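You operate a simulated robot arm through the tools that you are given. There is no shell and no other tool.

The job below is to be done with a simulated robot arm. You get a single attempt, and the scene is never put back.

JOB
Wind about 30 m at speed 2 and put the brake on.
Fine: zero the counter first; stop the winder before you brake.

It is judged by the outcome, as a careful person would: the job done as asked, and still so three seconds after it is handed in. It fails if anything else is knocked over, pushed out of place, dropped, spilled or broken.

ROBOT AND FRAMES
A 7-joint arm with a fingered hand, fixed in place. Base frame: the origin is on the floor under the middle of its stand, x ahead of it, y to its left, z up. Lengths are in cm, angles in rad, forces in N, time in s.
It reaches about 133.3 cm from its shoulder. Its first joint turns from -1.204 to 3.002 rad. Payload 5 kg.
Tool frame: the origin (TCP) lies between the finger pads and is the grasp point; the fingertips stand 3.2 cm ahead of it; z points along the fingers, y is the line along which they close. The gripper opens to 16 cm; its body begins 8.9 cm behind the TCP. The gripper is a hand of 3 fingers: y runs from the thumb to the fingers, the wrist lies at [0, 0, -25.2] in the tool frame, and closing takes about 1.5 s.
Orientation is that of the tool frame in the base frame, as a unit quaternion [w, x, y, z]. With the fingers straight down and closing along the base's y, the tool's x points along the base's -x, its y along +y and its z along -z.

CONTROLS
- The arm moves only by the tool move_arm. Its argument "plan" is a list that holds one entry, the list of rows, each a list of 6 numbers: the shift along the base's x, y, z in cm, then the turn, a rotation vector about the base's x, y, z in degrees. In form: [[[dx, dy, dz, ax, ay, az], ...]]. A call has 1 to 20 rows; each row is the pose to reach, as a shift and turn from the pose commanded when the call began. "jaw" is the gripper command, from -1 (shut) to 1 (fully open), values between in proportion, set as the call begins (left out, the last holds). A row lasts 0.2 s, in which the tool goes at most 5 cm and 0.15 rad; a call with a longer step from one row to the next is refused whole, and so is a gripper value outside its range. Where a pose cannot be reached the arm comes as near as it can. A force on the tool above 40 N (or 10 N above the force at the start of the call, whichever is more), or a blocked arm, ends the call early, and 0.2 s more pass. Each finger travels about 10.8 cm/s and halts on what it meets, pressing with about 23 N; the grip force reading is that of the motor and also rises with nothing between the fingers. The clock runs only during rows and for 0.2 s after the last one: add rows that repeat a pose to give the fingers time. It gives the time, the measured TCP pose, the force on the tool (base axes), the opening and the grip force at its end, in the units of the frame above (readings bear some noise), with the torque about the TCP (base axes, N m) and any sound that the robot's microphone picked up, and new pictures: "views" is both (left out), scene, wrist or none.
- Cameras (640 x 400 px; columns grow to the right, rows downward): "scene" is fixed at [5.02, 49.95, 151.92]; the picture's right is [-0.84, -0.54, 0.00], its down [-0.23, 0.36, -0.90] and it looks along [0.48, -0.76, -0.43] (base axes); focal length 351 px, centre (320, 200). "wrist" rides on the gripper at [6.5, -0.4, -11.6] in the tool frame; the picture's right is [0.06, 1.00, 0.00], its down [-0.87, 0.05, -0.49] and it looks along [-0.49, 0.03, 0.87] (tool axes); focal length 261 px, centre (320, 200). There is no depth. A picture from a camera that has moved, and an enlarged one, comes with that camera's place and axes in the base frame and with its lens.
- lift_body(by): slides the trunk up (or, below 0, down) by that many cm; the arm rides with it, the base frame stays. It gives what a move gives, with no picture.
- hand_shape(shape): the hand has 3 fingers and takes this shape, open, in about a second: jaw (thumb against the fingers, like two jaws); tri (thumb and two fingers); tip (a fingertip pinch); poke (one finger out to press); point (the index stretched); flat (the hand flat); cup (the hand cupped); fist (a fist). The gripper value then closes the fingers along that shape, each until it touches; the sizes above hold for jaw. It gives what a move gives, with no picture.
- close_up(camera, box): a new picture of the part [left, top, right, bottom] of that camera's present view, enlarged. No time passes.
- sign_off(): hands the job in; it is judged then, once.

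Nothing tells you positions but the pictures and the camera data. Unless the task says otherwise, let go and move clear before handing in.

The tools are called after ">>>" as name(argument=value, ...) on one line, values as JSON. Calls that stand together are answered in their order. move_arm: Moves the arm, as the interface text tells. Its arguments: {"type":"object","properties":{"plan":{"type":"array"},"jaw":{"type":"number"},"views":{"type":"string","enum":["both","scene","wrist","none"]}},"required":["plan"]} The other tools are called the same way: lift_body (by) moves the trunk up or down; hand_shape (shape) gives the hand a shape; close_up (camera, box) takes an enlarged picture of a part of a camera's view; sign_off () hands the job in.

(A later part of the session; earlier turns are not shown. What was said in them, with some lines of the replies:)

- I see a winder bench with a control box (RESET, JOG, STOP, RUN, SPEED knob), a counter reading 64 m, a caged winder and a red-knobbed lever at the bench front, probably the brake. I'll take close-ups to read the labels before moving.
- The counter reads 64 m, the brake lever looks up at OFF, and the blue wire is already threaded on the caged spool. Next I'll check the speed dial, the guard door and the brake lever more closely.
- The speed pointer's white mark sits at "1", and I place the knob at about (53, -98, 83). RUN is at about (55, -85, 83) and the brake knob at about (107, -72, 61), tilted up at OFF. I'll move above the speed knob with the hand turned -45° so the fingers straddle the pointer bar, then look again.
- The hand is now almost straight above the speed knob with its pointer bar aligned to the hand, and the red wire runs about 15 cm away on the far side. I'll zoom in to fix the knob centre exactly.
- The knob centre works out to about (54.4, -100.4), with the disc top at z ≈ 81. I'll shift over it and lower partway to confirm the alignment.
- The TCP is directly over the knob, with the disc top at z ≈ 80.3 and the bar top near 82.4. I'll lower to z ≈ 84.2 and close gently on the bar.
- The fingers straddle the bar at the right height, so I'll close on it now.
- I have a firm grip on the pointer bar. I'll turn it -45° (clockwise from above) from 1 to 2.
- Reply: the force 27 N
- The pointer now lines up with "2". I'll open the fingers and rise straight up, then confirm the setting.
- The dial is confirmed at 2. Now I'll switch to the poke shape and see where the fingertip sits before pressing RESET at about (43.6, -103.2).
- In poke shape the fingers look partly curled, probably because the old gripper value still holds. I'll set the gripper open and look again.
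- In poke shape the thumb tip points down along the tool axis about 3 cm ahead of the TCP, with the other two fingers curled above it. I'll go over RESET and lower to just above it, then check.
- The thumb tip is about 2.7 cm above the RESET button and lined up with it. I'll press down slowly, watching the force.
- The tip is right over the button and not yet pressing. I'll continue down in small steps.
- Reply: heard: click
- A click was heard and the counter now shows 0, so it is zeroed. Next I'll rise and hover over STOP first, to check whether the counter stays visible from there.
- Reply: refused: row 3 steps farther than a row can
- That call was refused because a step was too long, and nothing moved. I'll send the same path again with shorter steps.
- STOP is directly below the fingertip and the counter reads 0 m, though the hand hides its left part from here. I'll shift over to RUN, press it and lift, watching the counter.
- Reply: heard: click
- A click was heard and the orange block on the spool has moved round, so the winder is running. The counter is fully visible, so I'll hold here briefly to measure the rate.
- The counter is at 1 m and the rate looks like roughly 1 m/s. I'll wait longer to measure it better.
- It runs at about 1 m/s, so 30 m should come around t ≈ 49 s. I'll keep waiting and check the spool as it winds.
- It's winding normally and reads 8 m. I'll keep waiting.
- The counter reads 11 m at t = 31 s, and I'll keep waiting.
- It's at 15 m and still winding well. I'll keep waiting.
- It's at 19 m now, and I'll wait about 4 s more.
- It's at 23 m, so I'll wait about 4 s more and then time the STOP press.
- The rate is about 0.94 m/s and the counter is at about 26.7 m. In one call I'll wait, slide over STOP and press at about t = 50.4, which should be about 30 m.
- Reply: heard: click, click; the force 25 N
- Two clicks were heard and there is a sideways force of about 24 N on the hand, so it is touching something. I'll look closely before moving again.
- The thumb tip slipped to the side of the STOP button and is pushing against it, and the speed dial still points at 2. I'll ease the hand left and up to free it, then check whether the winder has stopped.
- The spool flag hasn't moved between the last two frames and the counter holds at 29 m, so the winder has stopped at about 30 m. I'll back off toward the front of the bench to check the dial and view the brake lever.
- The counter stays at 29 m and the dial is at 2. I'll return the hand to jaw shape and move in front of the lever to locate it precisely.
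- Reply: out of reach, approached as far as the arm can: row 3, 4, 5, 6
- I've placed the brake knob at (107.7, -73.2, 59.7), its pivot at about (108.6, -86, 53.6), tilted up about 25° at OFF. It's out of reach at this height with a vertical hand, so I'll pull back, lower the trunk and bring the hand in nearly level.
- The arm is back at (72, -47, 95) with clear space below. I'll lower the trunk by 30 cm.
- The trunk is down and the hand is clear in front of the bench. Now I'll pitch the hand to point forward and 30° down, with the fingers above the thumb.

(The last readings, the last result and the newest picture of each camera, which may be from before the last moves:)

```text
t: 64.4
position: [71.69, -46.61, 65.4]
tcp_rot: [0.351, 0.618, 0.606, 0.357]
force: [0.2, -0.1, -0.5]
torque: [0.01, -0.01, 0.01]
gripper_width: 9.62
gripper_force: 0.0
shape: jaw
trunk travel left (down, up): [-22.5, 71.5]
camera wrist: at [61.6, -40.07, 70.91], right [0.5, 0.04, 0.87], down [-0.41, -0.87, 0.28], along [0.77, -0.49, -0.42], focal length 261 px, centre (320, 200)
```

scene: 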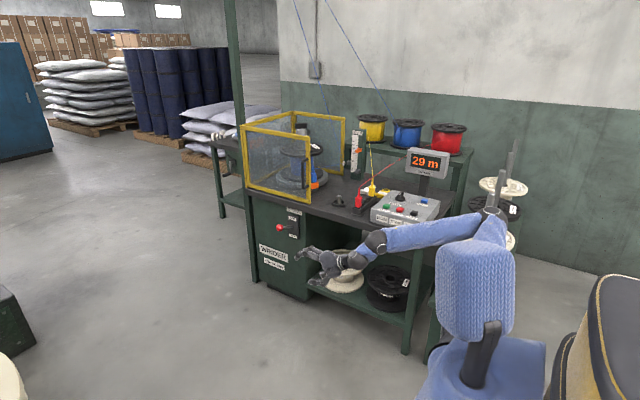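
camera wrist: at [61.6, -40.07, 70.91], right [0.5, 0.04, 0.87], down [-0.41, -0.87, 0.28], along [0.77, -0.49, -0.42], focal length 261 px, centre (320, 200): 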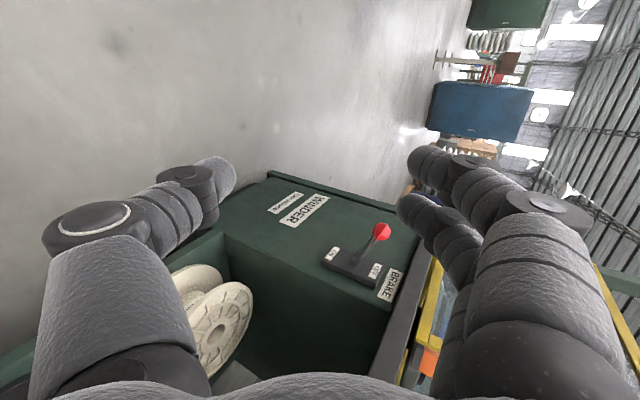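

The wrist camera confirms the knob position. I'll yaw the hand -28° toward the lever and move to a pre-grasp point in front of the knob.

>>> move_arm(plan=[[[3.6, -2.8, 0, 0, 0, -4], [7.2, -5.7, 0, 0, 0, -8], [10.8, -8.5, 0, 0, 0, -12], [14.4, -11.3, 0, 0, 0, -16], [18, -14.2, 0, 0, 0, -20], [21.6, -17, 0, 0, 0, -24], [25.3, -19.9, 0, 0, 0, -28], [25.3, -19.9, 0, 0, 0, -28]]], jaw=0, views="both")

>>> close_up(camera="wrist", box=[220, 100, 420, 300])

>>> close_up(camera="scene", box=[230, 170, 380, 290])

```text
t: 66.2
position: [96.94, -66.48, 65.29]
tcp_rot: [0.425, 0.747, 0.439, 0.261]
force: [0.0, 0.7, -0.3]
torque: [-0.05, 0.02, 0.0]
gripper_width: 8.03
gripper_force: 0.0
shape: jaw
trunk travel left (down, up): [-22.5, 71.5]
camera wrist: at [91.04, -55.99, 70.85], right [0.46, -0.2, 0.86], down [-0.77, -0.58, 0.28], along [0.44, -0.79, -0.42], focal length 261 px, centre (320, 200)
```

scene: 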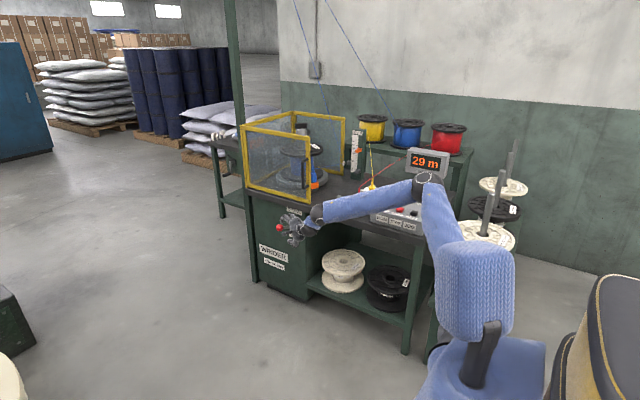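
wrist: 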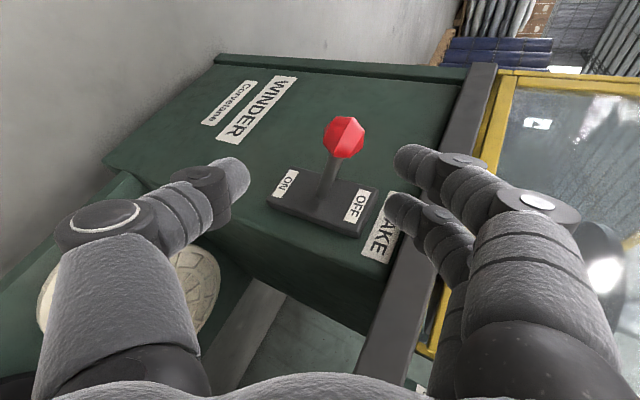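

```text
2.00 times, centred on (320, 200) of wrist
camera zoom: at [91.04, -55.99, 70.85], right [0.46, -0.2, 0.86], down [-0.77, -0.58, 0.28], along [0.44, -0.79, -0.42], focal length 521 px, centre (320, 200)
```

zoom: 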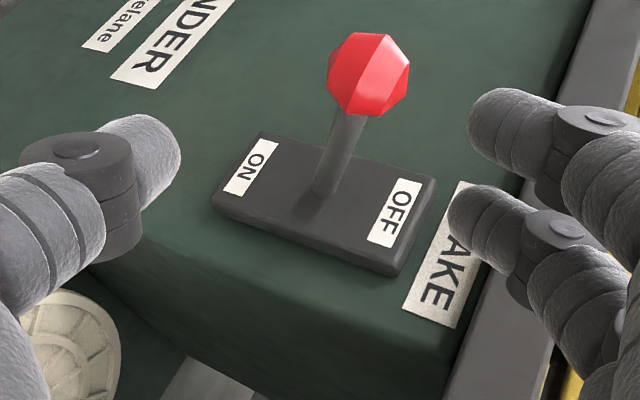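

```text
3.33 times, centred on (305, 230) of scene
camera zoom: at [5.02, 49.95, 151.92], right [-0.84, -0.54, 0.0], down [-0.23, 0.36, -0.9], along [0.48, -0.76, -0.43], focal length 1169 px, centre (370, 100)
```

zoom: 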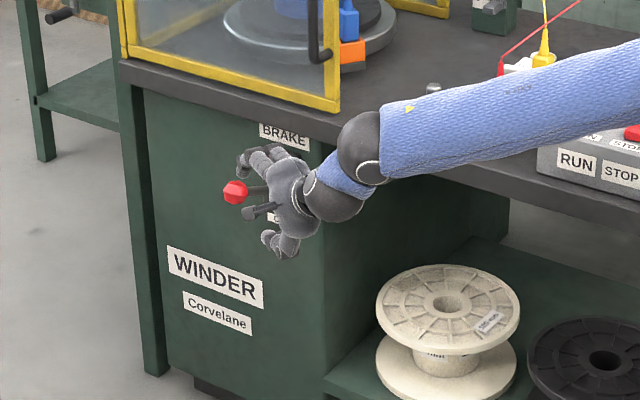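

The lever is right ahead of the open hand, fingers above and thumb below. I'll advance along the hand's axis until the red knob sits between the finger pads.

>>> move_arm(plan=[[[0.6, -1.1, 1.7, 0, 0, 0], [3.66, -2.73, -0.3, 0, 0, 0], [6.72, -4.36, -2.3, 0, 0, 0], [9.0, -5.58, -3.8, 0, 0, 0], [10.5, -6.4, -4.8, 0, 0, 0], [10.5, -6.4, -4.8, 0, 0, 0]]], jaw=0.1, views="both")

>>> close_up(camera="wrist", box=[220, 100, 420, 300])

>>> close_up(camera="scene", box=[250, 190, 350, 270])

```text
t: 67.6
position: [107.51, -72.89, 60.56]
tcp_rot: [0.426, 0.746, 0.44, 0.262]
force: [0.0, -0.9, -0.4]
torque: [0.02, -0.01, -0.02]
gripper_width: 8.74
gripper_force: 0.0
shape: jaw
trunk travel left (down, up): [-22.5, 71.5]
camera wrist: at [101.67, -62.32, 66.17], right [0.46, -0.2, 0.86], down [-0.77, -0.58, 0.28], along [0.45, -0.79, -0.42], focal length 261 px, centre (320, 200)
```

scene: 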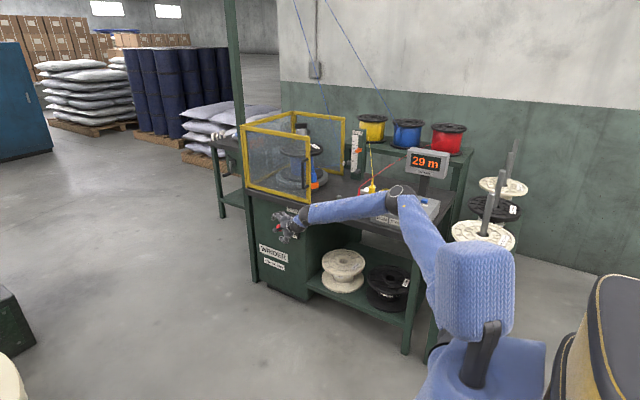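
wrist: 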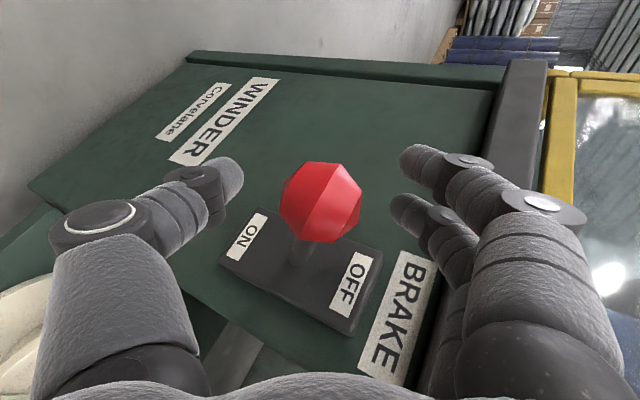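

```text
2.00 times, centred on (320, 200) of wrist
camera zoom: at [101.67, -62.32, 66.17], right [0.46, -0.2, 0.86], down [-0.77, -0.58, 0.28], along [0.45, -0.79, -0.42], focal length 521 px, centre (320, 200)
```

zoom: 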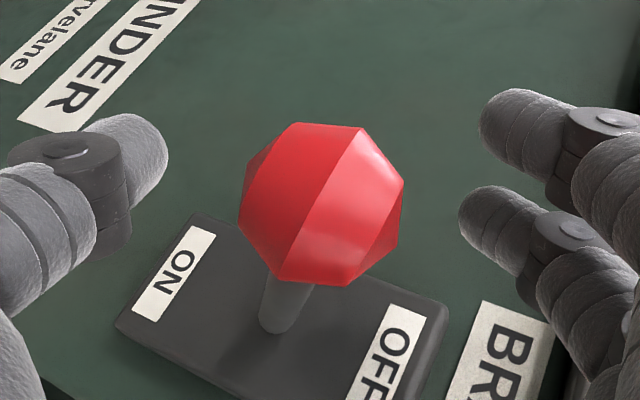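

```text
5.00 times, centred on (300, 230) of scene
camera zoom: at [5.02, 49.95, 151.92], right [-0.84, -0.54, 0.0], down [-0.23, 0.36, -0.9], along [0.48, -0.76, -0.43], focal length 1754 px, centre (420, 50)
```

zoom: 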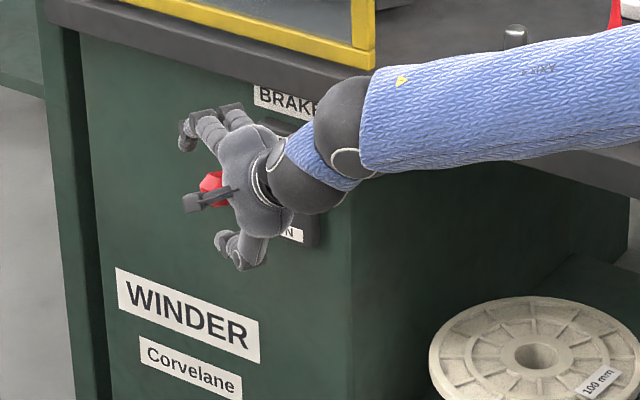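

The knob sits between the pads, so I'll close on it.

>>> move_arm(plan=[[[0, 0, 0, 0, 0, 0], [0, 0, 0, 0, 0, 0], [0, 0, 0, 0, 0, 0], [0, 0, 0, 0, 0, 0], [0, 0, 0, 0, 0, 0]]], jaw=-1, views="both")

>>> close_up(camera="wrist", box=[220, 100, 420, 300])

>>> close_up(camera="scene", box=[400, 140, 460, 180])

```text
t: 68.8
position: [107.58, -72.83, 60.48]
tcp_rot: [0.426, 0.746, 0.439, 0.261]
force: [11.7, -6.3, -1.8]
torque: [-0.15, -0.1, 0.04]
gripper_width: 0.0
gripper_force: 22.8
shape: jaw
trunk travel left (down, up): [-22.5, 71.5]
camera wrist: at [101.7, -62.36, 66.13], right [0.46, -0.2, 0.86], down [-0.77, -0.58, 0.28], along [0.44, -0.79, -0.42], focal length 261 px, centre (320, 200)
```

scene: 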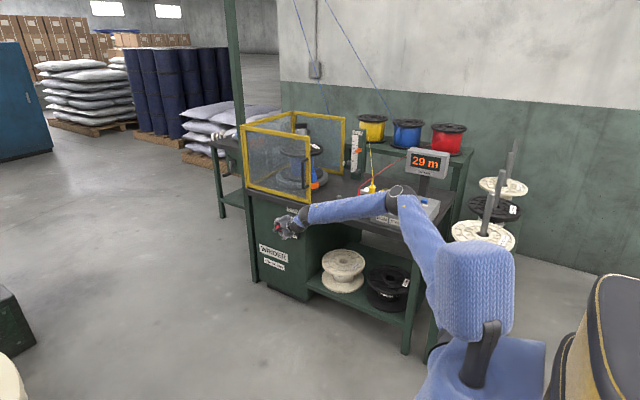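
wrist: 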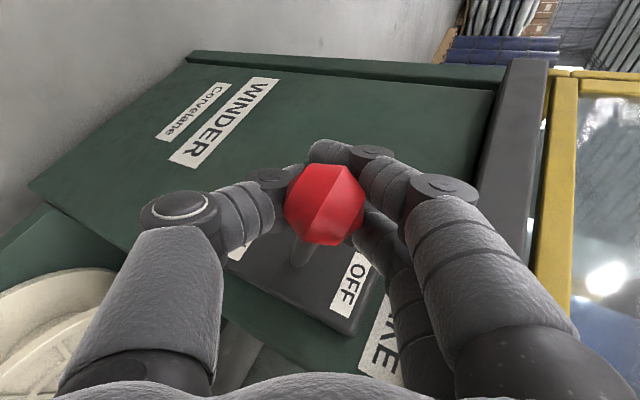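

```text
2.00 times, centred on (320, 200) of wrist
camera zoom: at [101.7, -62.36, 66.13], right [0.46, -0.2, 0.86], down [-0.77, -0.58, 0.28], along [0.44, -0.79, -0.42], focal length 521 px, centre (320, 200)
```

zoom: 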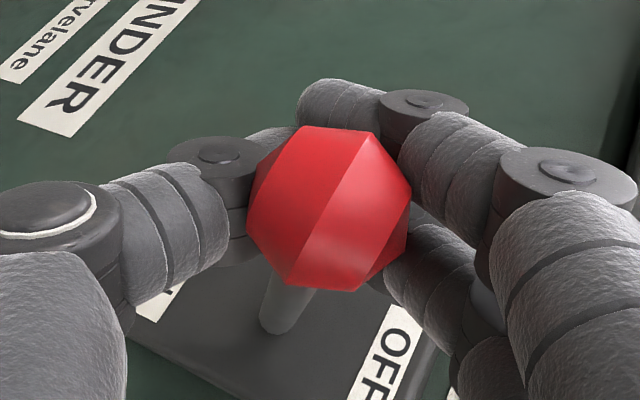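

```text
10.00 times, centred on (430, 160) of scene
camera zoom: at [5.02, 49.95, 151.92], right [-0.84, -0.54, 0.0], down [-0.23, 0.36, -0.9], along [0.48, -0.76, -0.43], focal length 3507 px, centre (-780, 600)
```

zoom: 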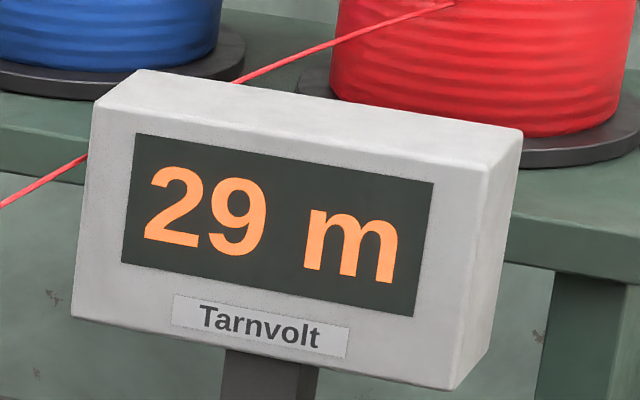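

The fingers have caged the knob securely. I'll swing the lever down along its arc, turning the hand with it, half the travel first.

>>> move_arm(plan=[[[0, 0.43, -1.0, -4.2, 0, 0], [0, 0.76, -1.97, -8.3, 0, 0], [0, 1.02, -2.98, -12.5, 0, 0], [0, 1.21, -4.01, -16.7, 0, 0], [0, 1.32, -5.02, -20.8, 0, 0], [0, 1.36, -6.07, -25, 0, 0]]], views="both")

>>> close_up(camera="wrist", box=[220, 100, 420, 300])

>>> close_up(camera="scene", box=[250, 190, 350, 270])

```text
t: 70.1
position: [107.5, -71.85, 55.21]
tcp_rot: [0.564, 0.649, 0.481, 0.17]
force: [17.9, -13.4, -0.3]
torque: [-0.15, 0.01, 0.11]
gripper_width: 0.01
gripper_force: 22.9
shape: jaw
out of reach, approached as far as the arm can: row 6
trunk travel left (down, up): [-22.5, 71.5]
stopped in row 6: the force on the tool passed its limit at 43 N (the readings are from after the stop); the commanded pose is now the measured one
camera wrist: at [101.66, -60.04, 56.42], right [0.46, 0.15, 0.87], down [-0.77, -0.42, 0.48], along [0.44, -0.89, -0.08], focal length 261 px, centre (320, 200)
```

scene: 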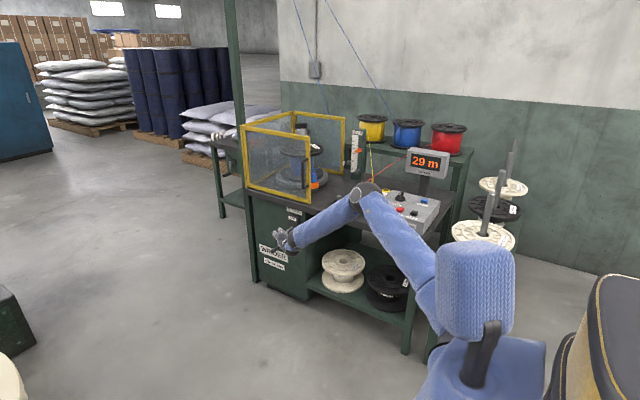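
wrist: 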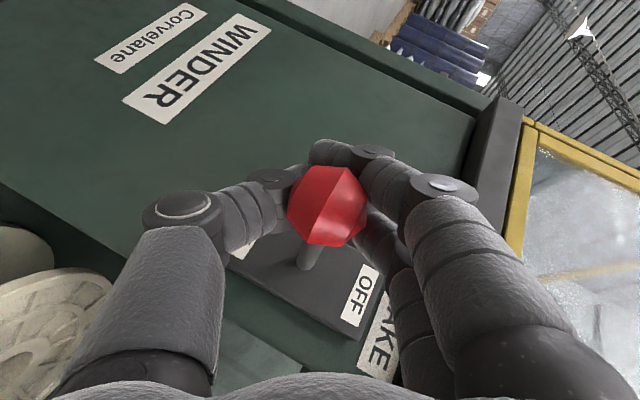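

```text
2.00 times, centred on (320, 200) of wrist
camera zoom: at [101.66, -60.04, 56.42], right [0.46, 0.15, 0.87], down [-0.77, -0.42, 0.48], along [0.44, -0.89, -0.08], focal length 521 px, centre (320, 200)
```

zoom: 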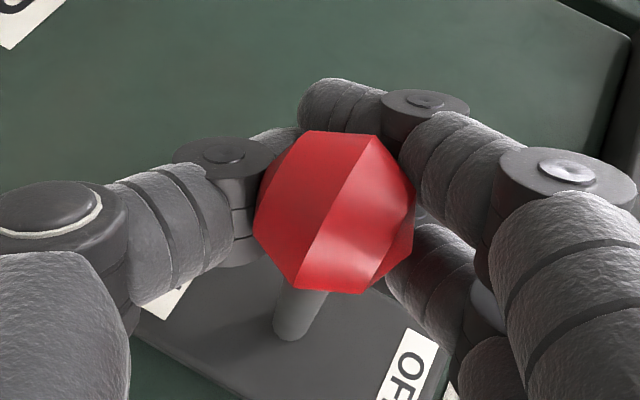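

```text
5.00 times, centred on (300, 230) of scene
camera zoom: at [5.02, 49.95, 151.92], right [-0.84, -0.54, 0.0], down [-0.23, 0.36, -0.9], along [0.48, -0.76, -0.43], focal length 1754 px, centre (420, 50)
```

zoom: 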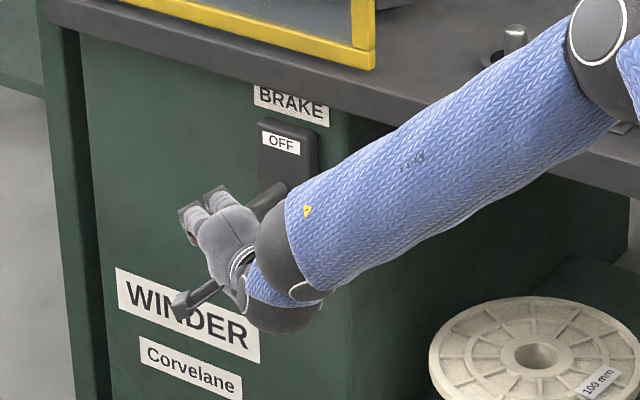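

The lever is about halfway down, but the arm is near its reach limit in this posture. The hand still cages the knob, so I'll continue by lowering the trunk in small steps.

>>> lift_body(by=-2)

>>> close_up(camera="wrist", box=[220, 100, 420, 300])

```text
t: 70.8
position: [107.49, -71.99, 53.29]
tcp_rot: [0.565, 0.648, 0.482, 0.17]
force: [27.5, -26.1, 7.6]
torque: [-0.47, 0.15, 0.17]
gripper_width: 0.01
gripper_force: 23.1
shape: jaw
trunk travel left (down, up): [-20.5, 73.5]
```

```text
2.00 times, centred on (320, 200) of wrist
camera zoom: at [101.62, -60.06, 54.39], right [0.46, 0.15, 0.87], down [-0.77, -0.42, 0.48], along [0.44, -0.89, -0.08], focal length 521 px, centre (320, 200)
```

zoom: 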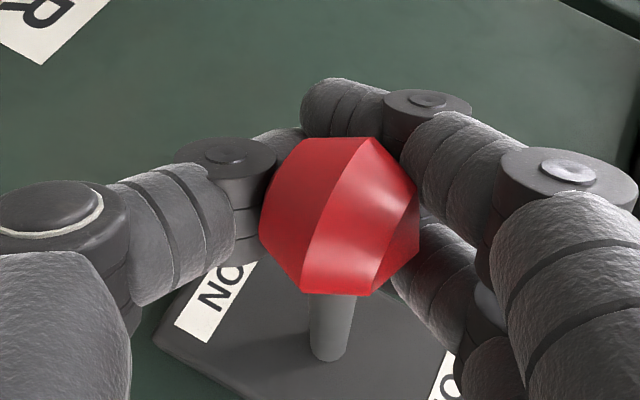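

The lever follows, but the hand is pulling outward on it with about 38 N. I'll loosen the grip a little so the knob can slide, keeping the fingers above it to push it down.

>>> move_arm(plan=[[[0, 0, 0, 0, 0, 0], [0, 0, 0, 0, 0, 0], [0, 0, 0, 0, 0, 0]]], jaw=-0.4, views="both")

>>> close_up(camera="wrist", box=[220, 100, 420, 300])

>>> close_up(camera="scene", box=[250, 190, 350, 270])

```text
t: 71.6
position: [107.51, -71.64, 53.16]
tcp_rot: [0.564, 0.648, 0.482, 0.17]
force: [-0.4, 0.4, -2.3]
torque: [0.04, -0.01, -0.01]
gripper_width: 4.92
gripper_force: 0.1
shape: jaw
trunk travel left (down, up): [-20.5, 73.5]
camera wrist: at [101.55, -59.84, 54.23], right [0.46, 0.15, 0.87], down [-0.77, -0.43, 0.48], along [0.44, -0.89, -0.08], focal length 261 px, centre (320, 200)
```

scene: 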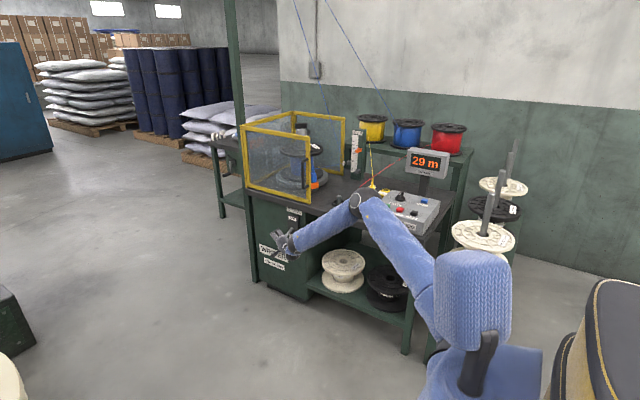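
wrist: 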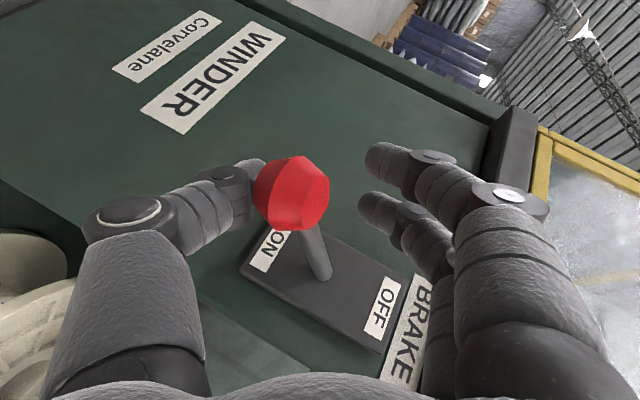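

```text
2.00 times, centred on (320, 200) of wrist
camera zoom: at [101.55, -59.84, 54.23], right [0.46, 0.15, 0.87], down [-0.77, -0.43, 0.48], along [0.44, -0.89, -0.08], focal length 521 px, centre (320, 200)
```

zoom: 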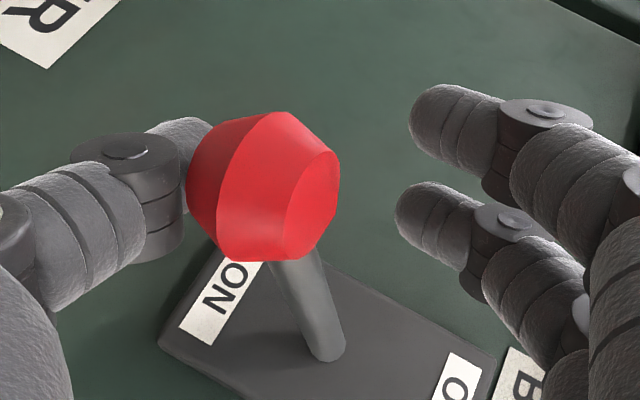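

```text
5.00 times, centred on (300, 230) of scene
camera zoom: at [5.02, 49.95, 151.92], right [-0.84, -0.54, 0.0], down [-0.23, 0.36, -0.9], along [0.48, -0.76, -0.43], focal length 1754 px, centre (420, 50)
```

zoom: 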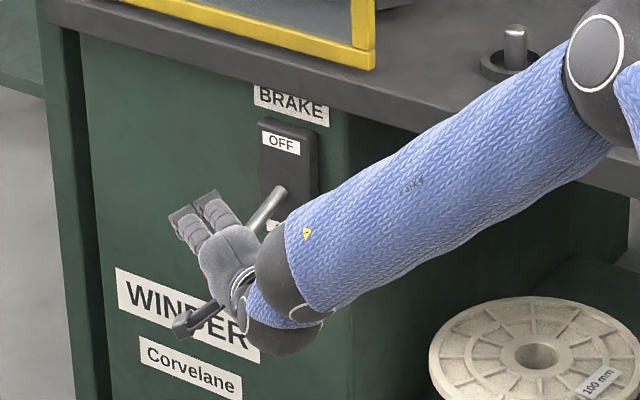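

When I loosened the grip, the lever moved further toward ON and the knob now rests near the thumb. I'll open wider to see whether it continues on its own.

>>> move_arm(plan=[[[0, 0, 0, 0, 0, 0], [0, 0, 0, 0, 0, 0], [0, 0, 0, 0, 0, 0], [0, 0, 0, 0, 0, 0]]], jaw=0.3, views="both")

>>> close_up(camera="wrist", box=[170, 100, 420, 300])

```text
t: 72.6
position: [107.49, -71.61, 53.18]
tcp_rot: [0.564, 0.648, 0.483, 0.169]
force: [-0.6, 0.3, 0.5]
torque: [0.0, 0.0, 0.01]
gripper_width: 10.35
gripper_force: 0.0
shape: jaw
trunk travel left (down, up): [-20.5, 73.5]
camera wrist: at [101.59, -59.9, 54.35], right [0.46, 0.15, 0.87], down [-0.77, -0.42, 0.48], along [0.44, -0.89, -0.08], focal length 261 px, centre (320, 200)
```

scene: 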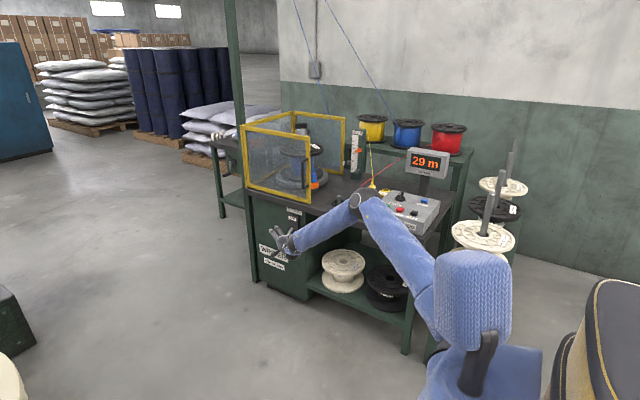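
wrist: 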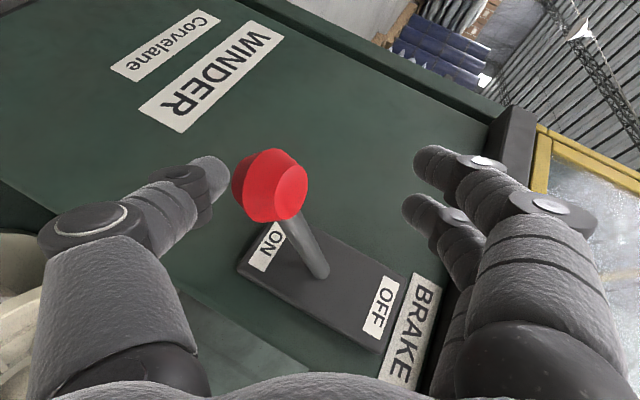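

```text
2.00 times, centred on (295, 200) of wrist
camera zoom: at [101.59, -59.9, 54.35], right [0.46, 0.15, 0.87], down [-0.77, -0.42, 0.48], along [0.44, -0.89, -0.08], focal length 521 px, centre (370, 200)
```

zoom: 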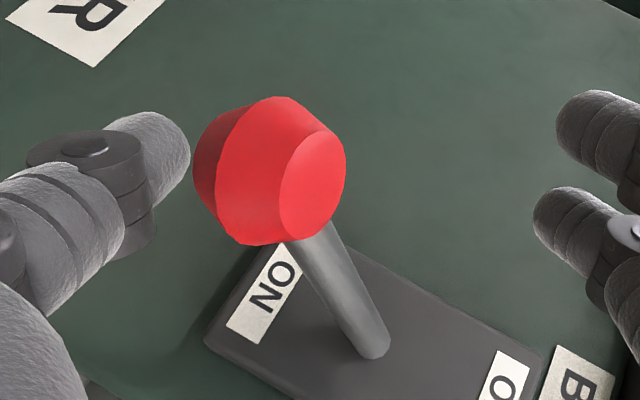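

The knob has dropped further and no longer touches the thumb. I'll wait a moment to see whether it has come to rest.

>>> move_arm(plan=[[[0, 0, 0, 0, 0, 0], [0, 0, 0, 0, 0, 0], [0, 0, 0, 0, 0, 0], [0, 0, 0, 0, 0, 0], [0, 0, 0, 0, 0, 0]]], jaw=0.6, views="both")

>>> close_up(camera="wrist", box=[170, 100, 420, 300])

```text
t: 73.8
position: [107.36, -71.58, 53.09]
tcp_rot: [0.565, 0.648, 0.482, 0.17]
force: [0.1, -0.3, 0.7]
torque: [0.01, -0.02, -0.01]
gripper_width: 12.77
gripper_force: 0.2
shape: jaw
trunk travel left (down, up): [-20.5, 73.5]
camera wrist: at [101.58, -59.9, 54.35], right [0.46, 0.15, 0.87], down [-0.77, -0.42, 0.48], along [0.44, -0.89, -0.08], focal length 261 px, centre (320, 200)
```

scene: 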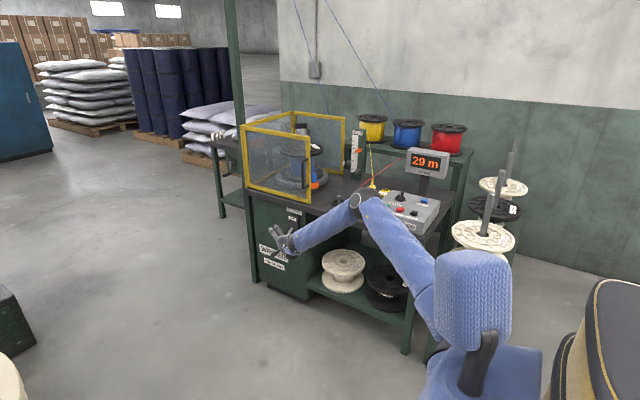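
wrist: 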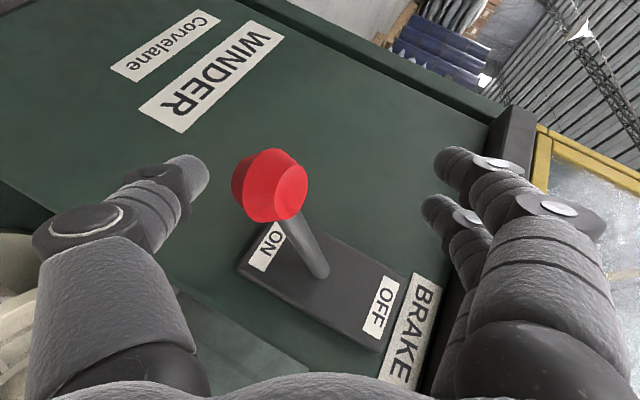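

```text
2.00 times, centred on (295, 200) of wrist
camera zoom: at [101.58, -59.9, 54.35], right [0.46, 0.15, 0.87], down [-0.77, -0.42, 0.48], along [0.44, -0.89, -0.08], focal length 521 px, centre (370, 200)
```

zoom: 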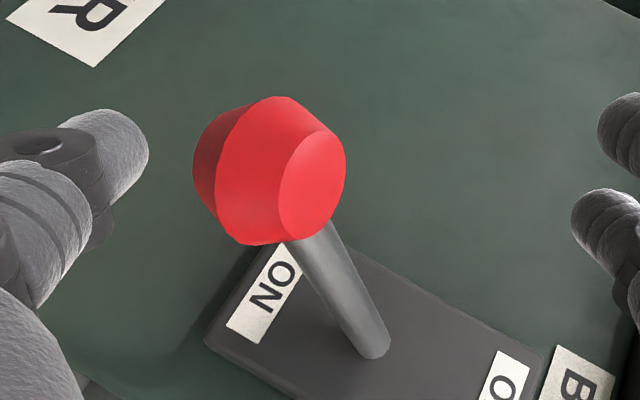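

The lever has come to rest well below centre, about -22° against +20° at OFF, which matches the ON position. I'll back straight out and inspect it from both cameras.

>>> move_arm(plan=[[[-2.3, 1.7, 0.9, 0, 0, 0], [-5.3, 4.0, 2.1, 0, 0, 0], [-8.4, 6.2, 3.3, 0, 0, 0], [-11.5, 8.5, 4.6, 0, 0, 0], [-14.5, 10.8, 5.8, 0, 0, 0], [-17.6, 13, 7, 0, 0, 0]]], views="both")

>>> close_up(camera="scene", box=[255, 195, 325, 245])

>>> close_up(camera="wrist", box=[220, 80, 420, 260])

```text
t: 75.2
position: [89.73, -58.93, 60.16]
tcp_rot: [0.565, 0.648, 0.482, 0.17]
force: [-0.7, 0.1, -0.7]
torque: [0.0, -0.05, 0.04]
gripper_width: 12.78
gripper_force: 0.1
shape: jaw
trunk travel left (down, up): [-20.5, 73.5]
camera wrist: at [83.85, -47.03, 61.41], right [0.46, 0.15, 0.87], down [-0.77, -0.42, 0.48], along [0.44, -0.89, -0.08], focal length 261 px, centre (320, 200)
```

scene: 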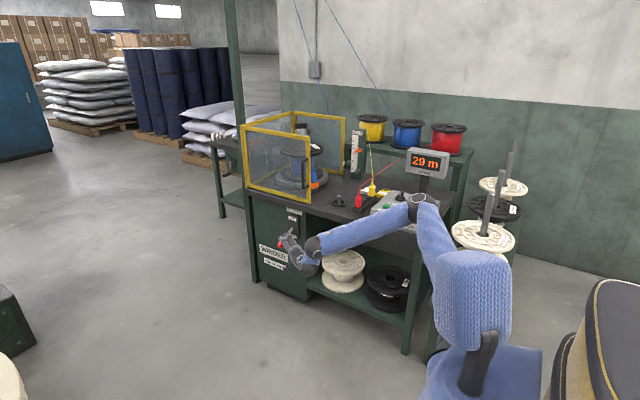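
wrist: 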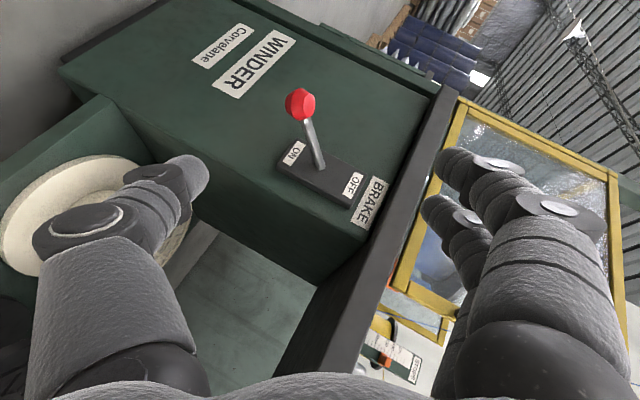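

```text
8.00 times, centred on (290, 220) of scene
camera zoom: at [5.02, 49.95, 151.92], right [-0.84, -0.54, 0.0], down [-0.23, 0.36, -0.9], along [0.48, -0.76, -0.43], focal length 2806 px, centre (560, 40)
```

zoom: 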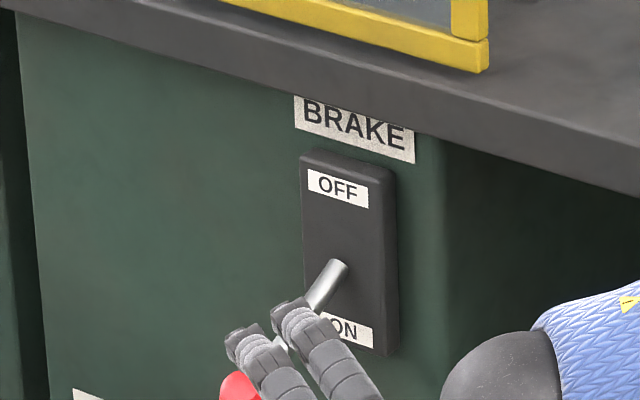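

```text
2.22 times, centred on (320, 170) of wrist
camera zoom: at [83.85, -47.03, 61.41], right [0.46, 0.15, 0.87], down [-0.77, -0.42, 0.48], along [0.44, -0.89, -0.08], focal length 579 px, centre (320, 267)
```

zoom: 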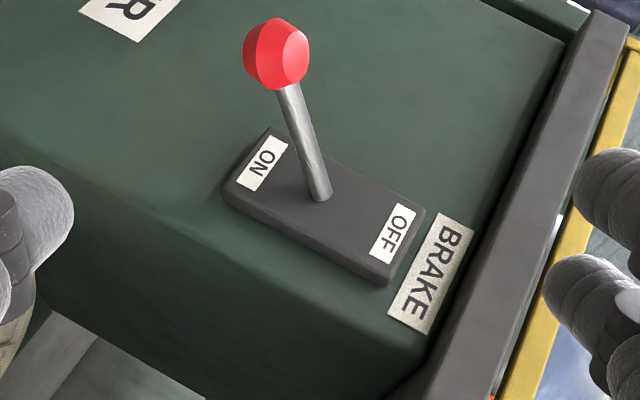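

The lever points down to ON at about -28°, measured from two views. I'll pull the hand further away from the bench and take a last look at everything.

>>> move_arm(plan=[[[-3, 3, 1, 0, 0, 0], [-6, 6, 2, 0, 0, 0], [-9, 9, 3, 0, 0, 0], [-12, 12, 4, 0, 0, 0], [-15, 15, 5, 0, 0, 0], [-18, 18, 6, 0, 0, 0], [-18, 18, 6, 0, 0, 0]]], views="both")

>>> close_up(camera="scene", box=[230, 170, 350, 270])

>>> close_up(camera="scene", box=[230, 100, 460, 240])

>>> close_up(camera="scene", box=[370, 140, 460, 230])

```text
t: 76.8
position: [77.4, -51.91, 66.54]
tcp_rot: [0.548, 0.638, 0.507, 0.19]
force: [0.2, 0.8, -1.2]
torque: [0.0, -0.01, -0.01]
gripper_width: 12.79
gripper_force: 0.0
shape: jaw
out of reach, approached as far as the arm can: row 3, 4, 5, 6, 7
trunk travel left (down, up): [-20.5, 73.5]
camera wrist: at [70.66, -40.47, 68.06], right [0.46, 0.17, 0.87], down [-0.73, -0.49, 0.48], along [0.5, -0.86, -0.1], focal length 261 px, centre (320, 200)
```

scene: 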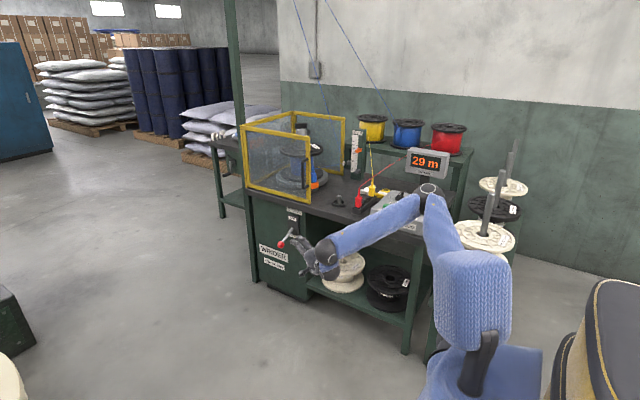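
wrist: 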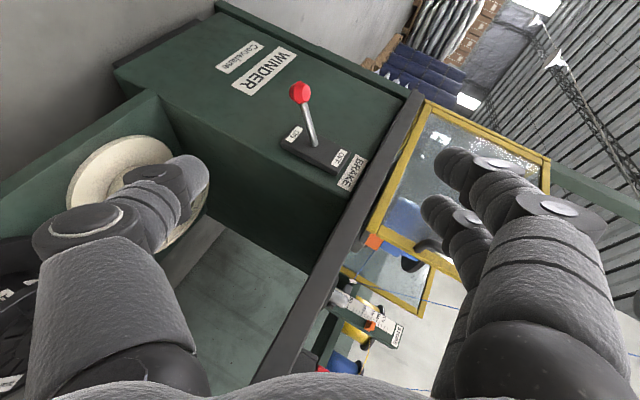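

```text
4.00 times, centred on (290, 220) of scene
camera zoom: at [5.02, 49.95, 151.92], right [-0.84, -0.54, 0.0], down [-0.23, 0.36, -0.9], along [0.48, -0.76, -0.43], focal length 1403 px, centre (440, 120)
```

zoom: 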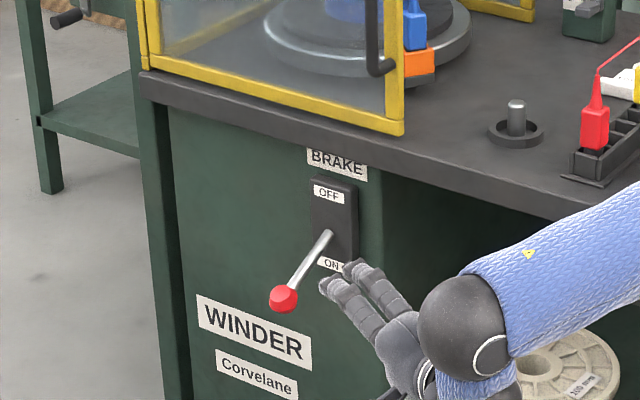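

```text
2.78 times, centred on (345, 170) of scene
camera zoom: at [5.02, 49.95, 151.92], right [-0.84, -0.54, 0.0], down [-0.23, 0.36, -0.9], along [0.48, -0.76, -0.43], focal length 976 px, centre (250, 284)
```

zoom: 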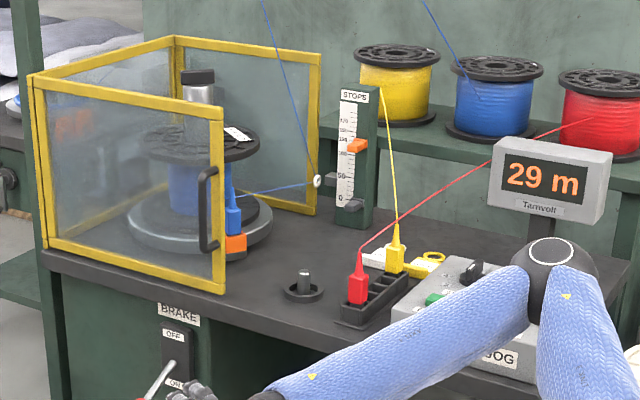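

```text
4.44 times, centred on (415, 185) of scene
camera zoom: at [5.02, 49.95, 151.92], right [-0.84, -0.54, 0.0], down [-0.23, 0.36, -0.9], along [0.48, -0.76, -0.43], focal length 1559 px, centre (-102, 267)
```

zoom: 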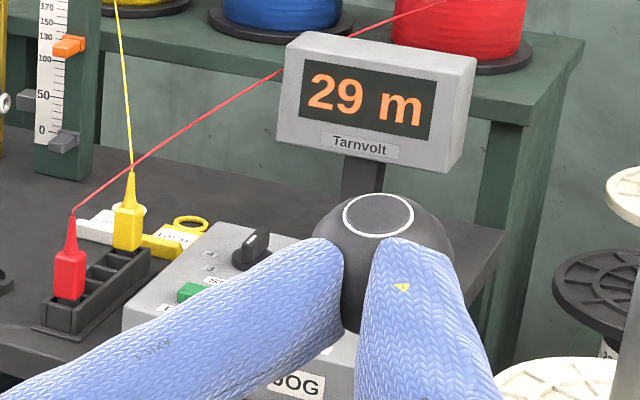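

Everything looks as asked. The dial is at 2, the winder is stopped with the counter steady at 29 m (about 30 m), and the brake lever is at ON. The hand is clear of the bench and nothing has been disturbed, so I'm handing the job in.

>>> sign_off()

```text
The job is handed in.
```

I zeroed the counter, wound at speed 2, stopped the winder and then put the brake on; the job is handed in. The counter stopped at 29 m, just short of 30 by its display. I left it there rather than jog the winder further.

- **Counter:** it read 64 m at the start. I pressed RESET and it went to 0 before winding.
- **Speed:** the dial was at 1. I turned it to 2, and it still points there.
- **Stop:** the thumb slipped off the side of the STOP button as it pressed, and I heard two clicks. The spool and counter both stayed still afterwards.
- **Brake:** the arm neared its reach limit halfway down, so I lowered the trunk to finish. When I let go, the lever dropped the rest of the way and is resting at ON.

Nothing looked knocked over or out of place in the last pictures. The hand is clear of the bench.
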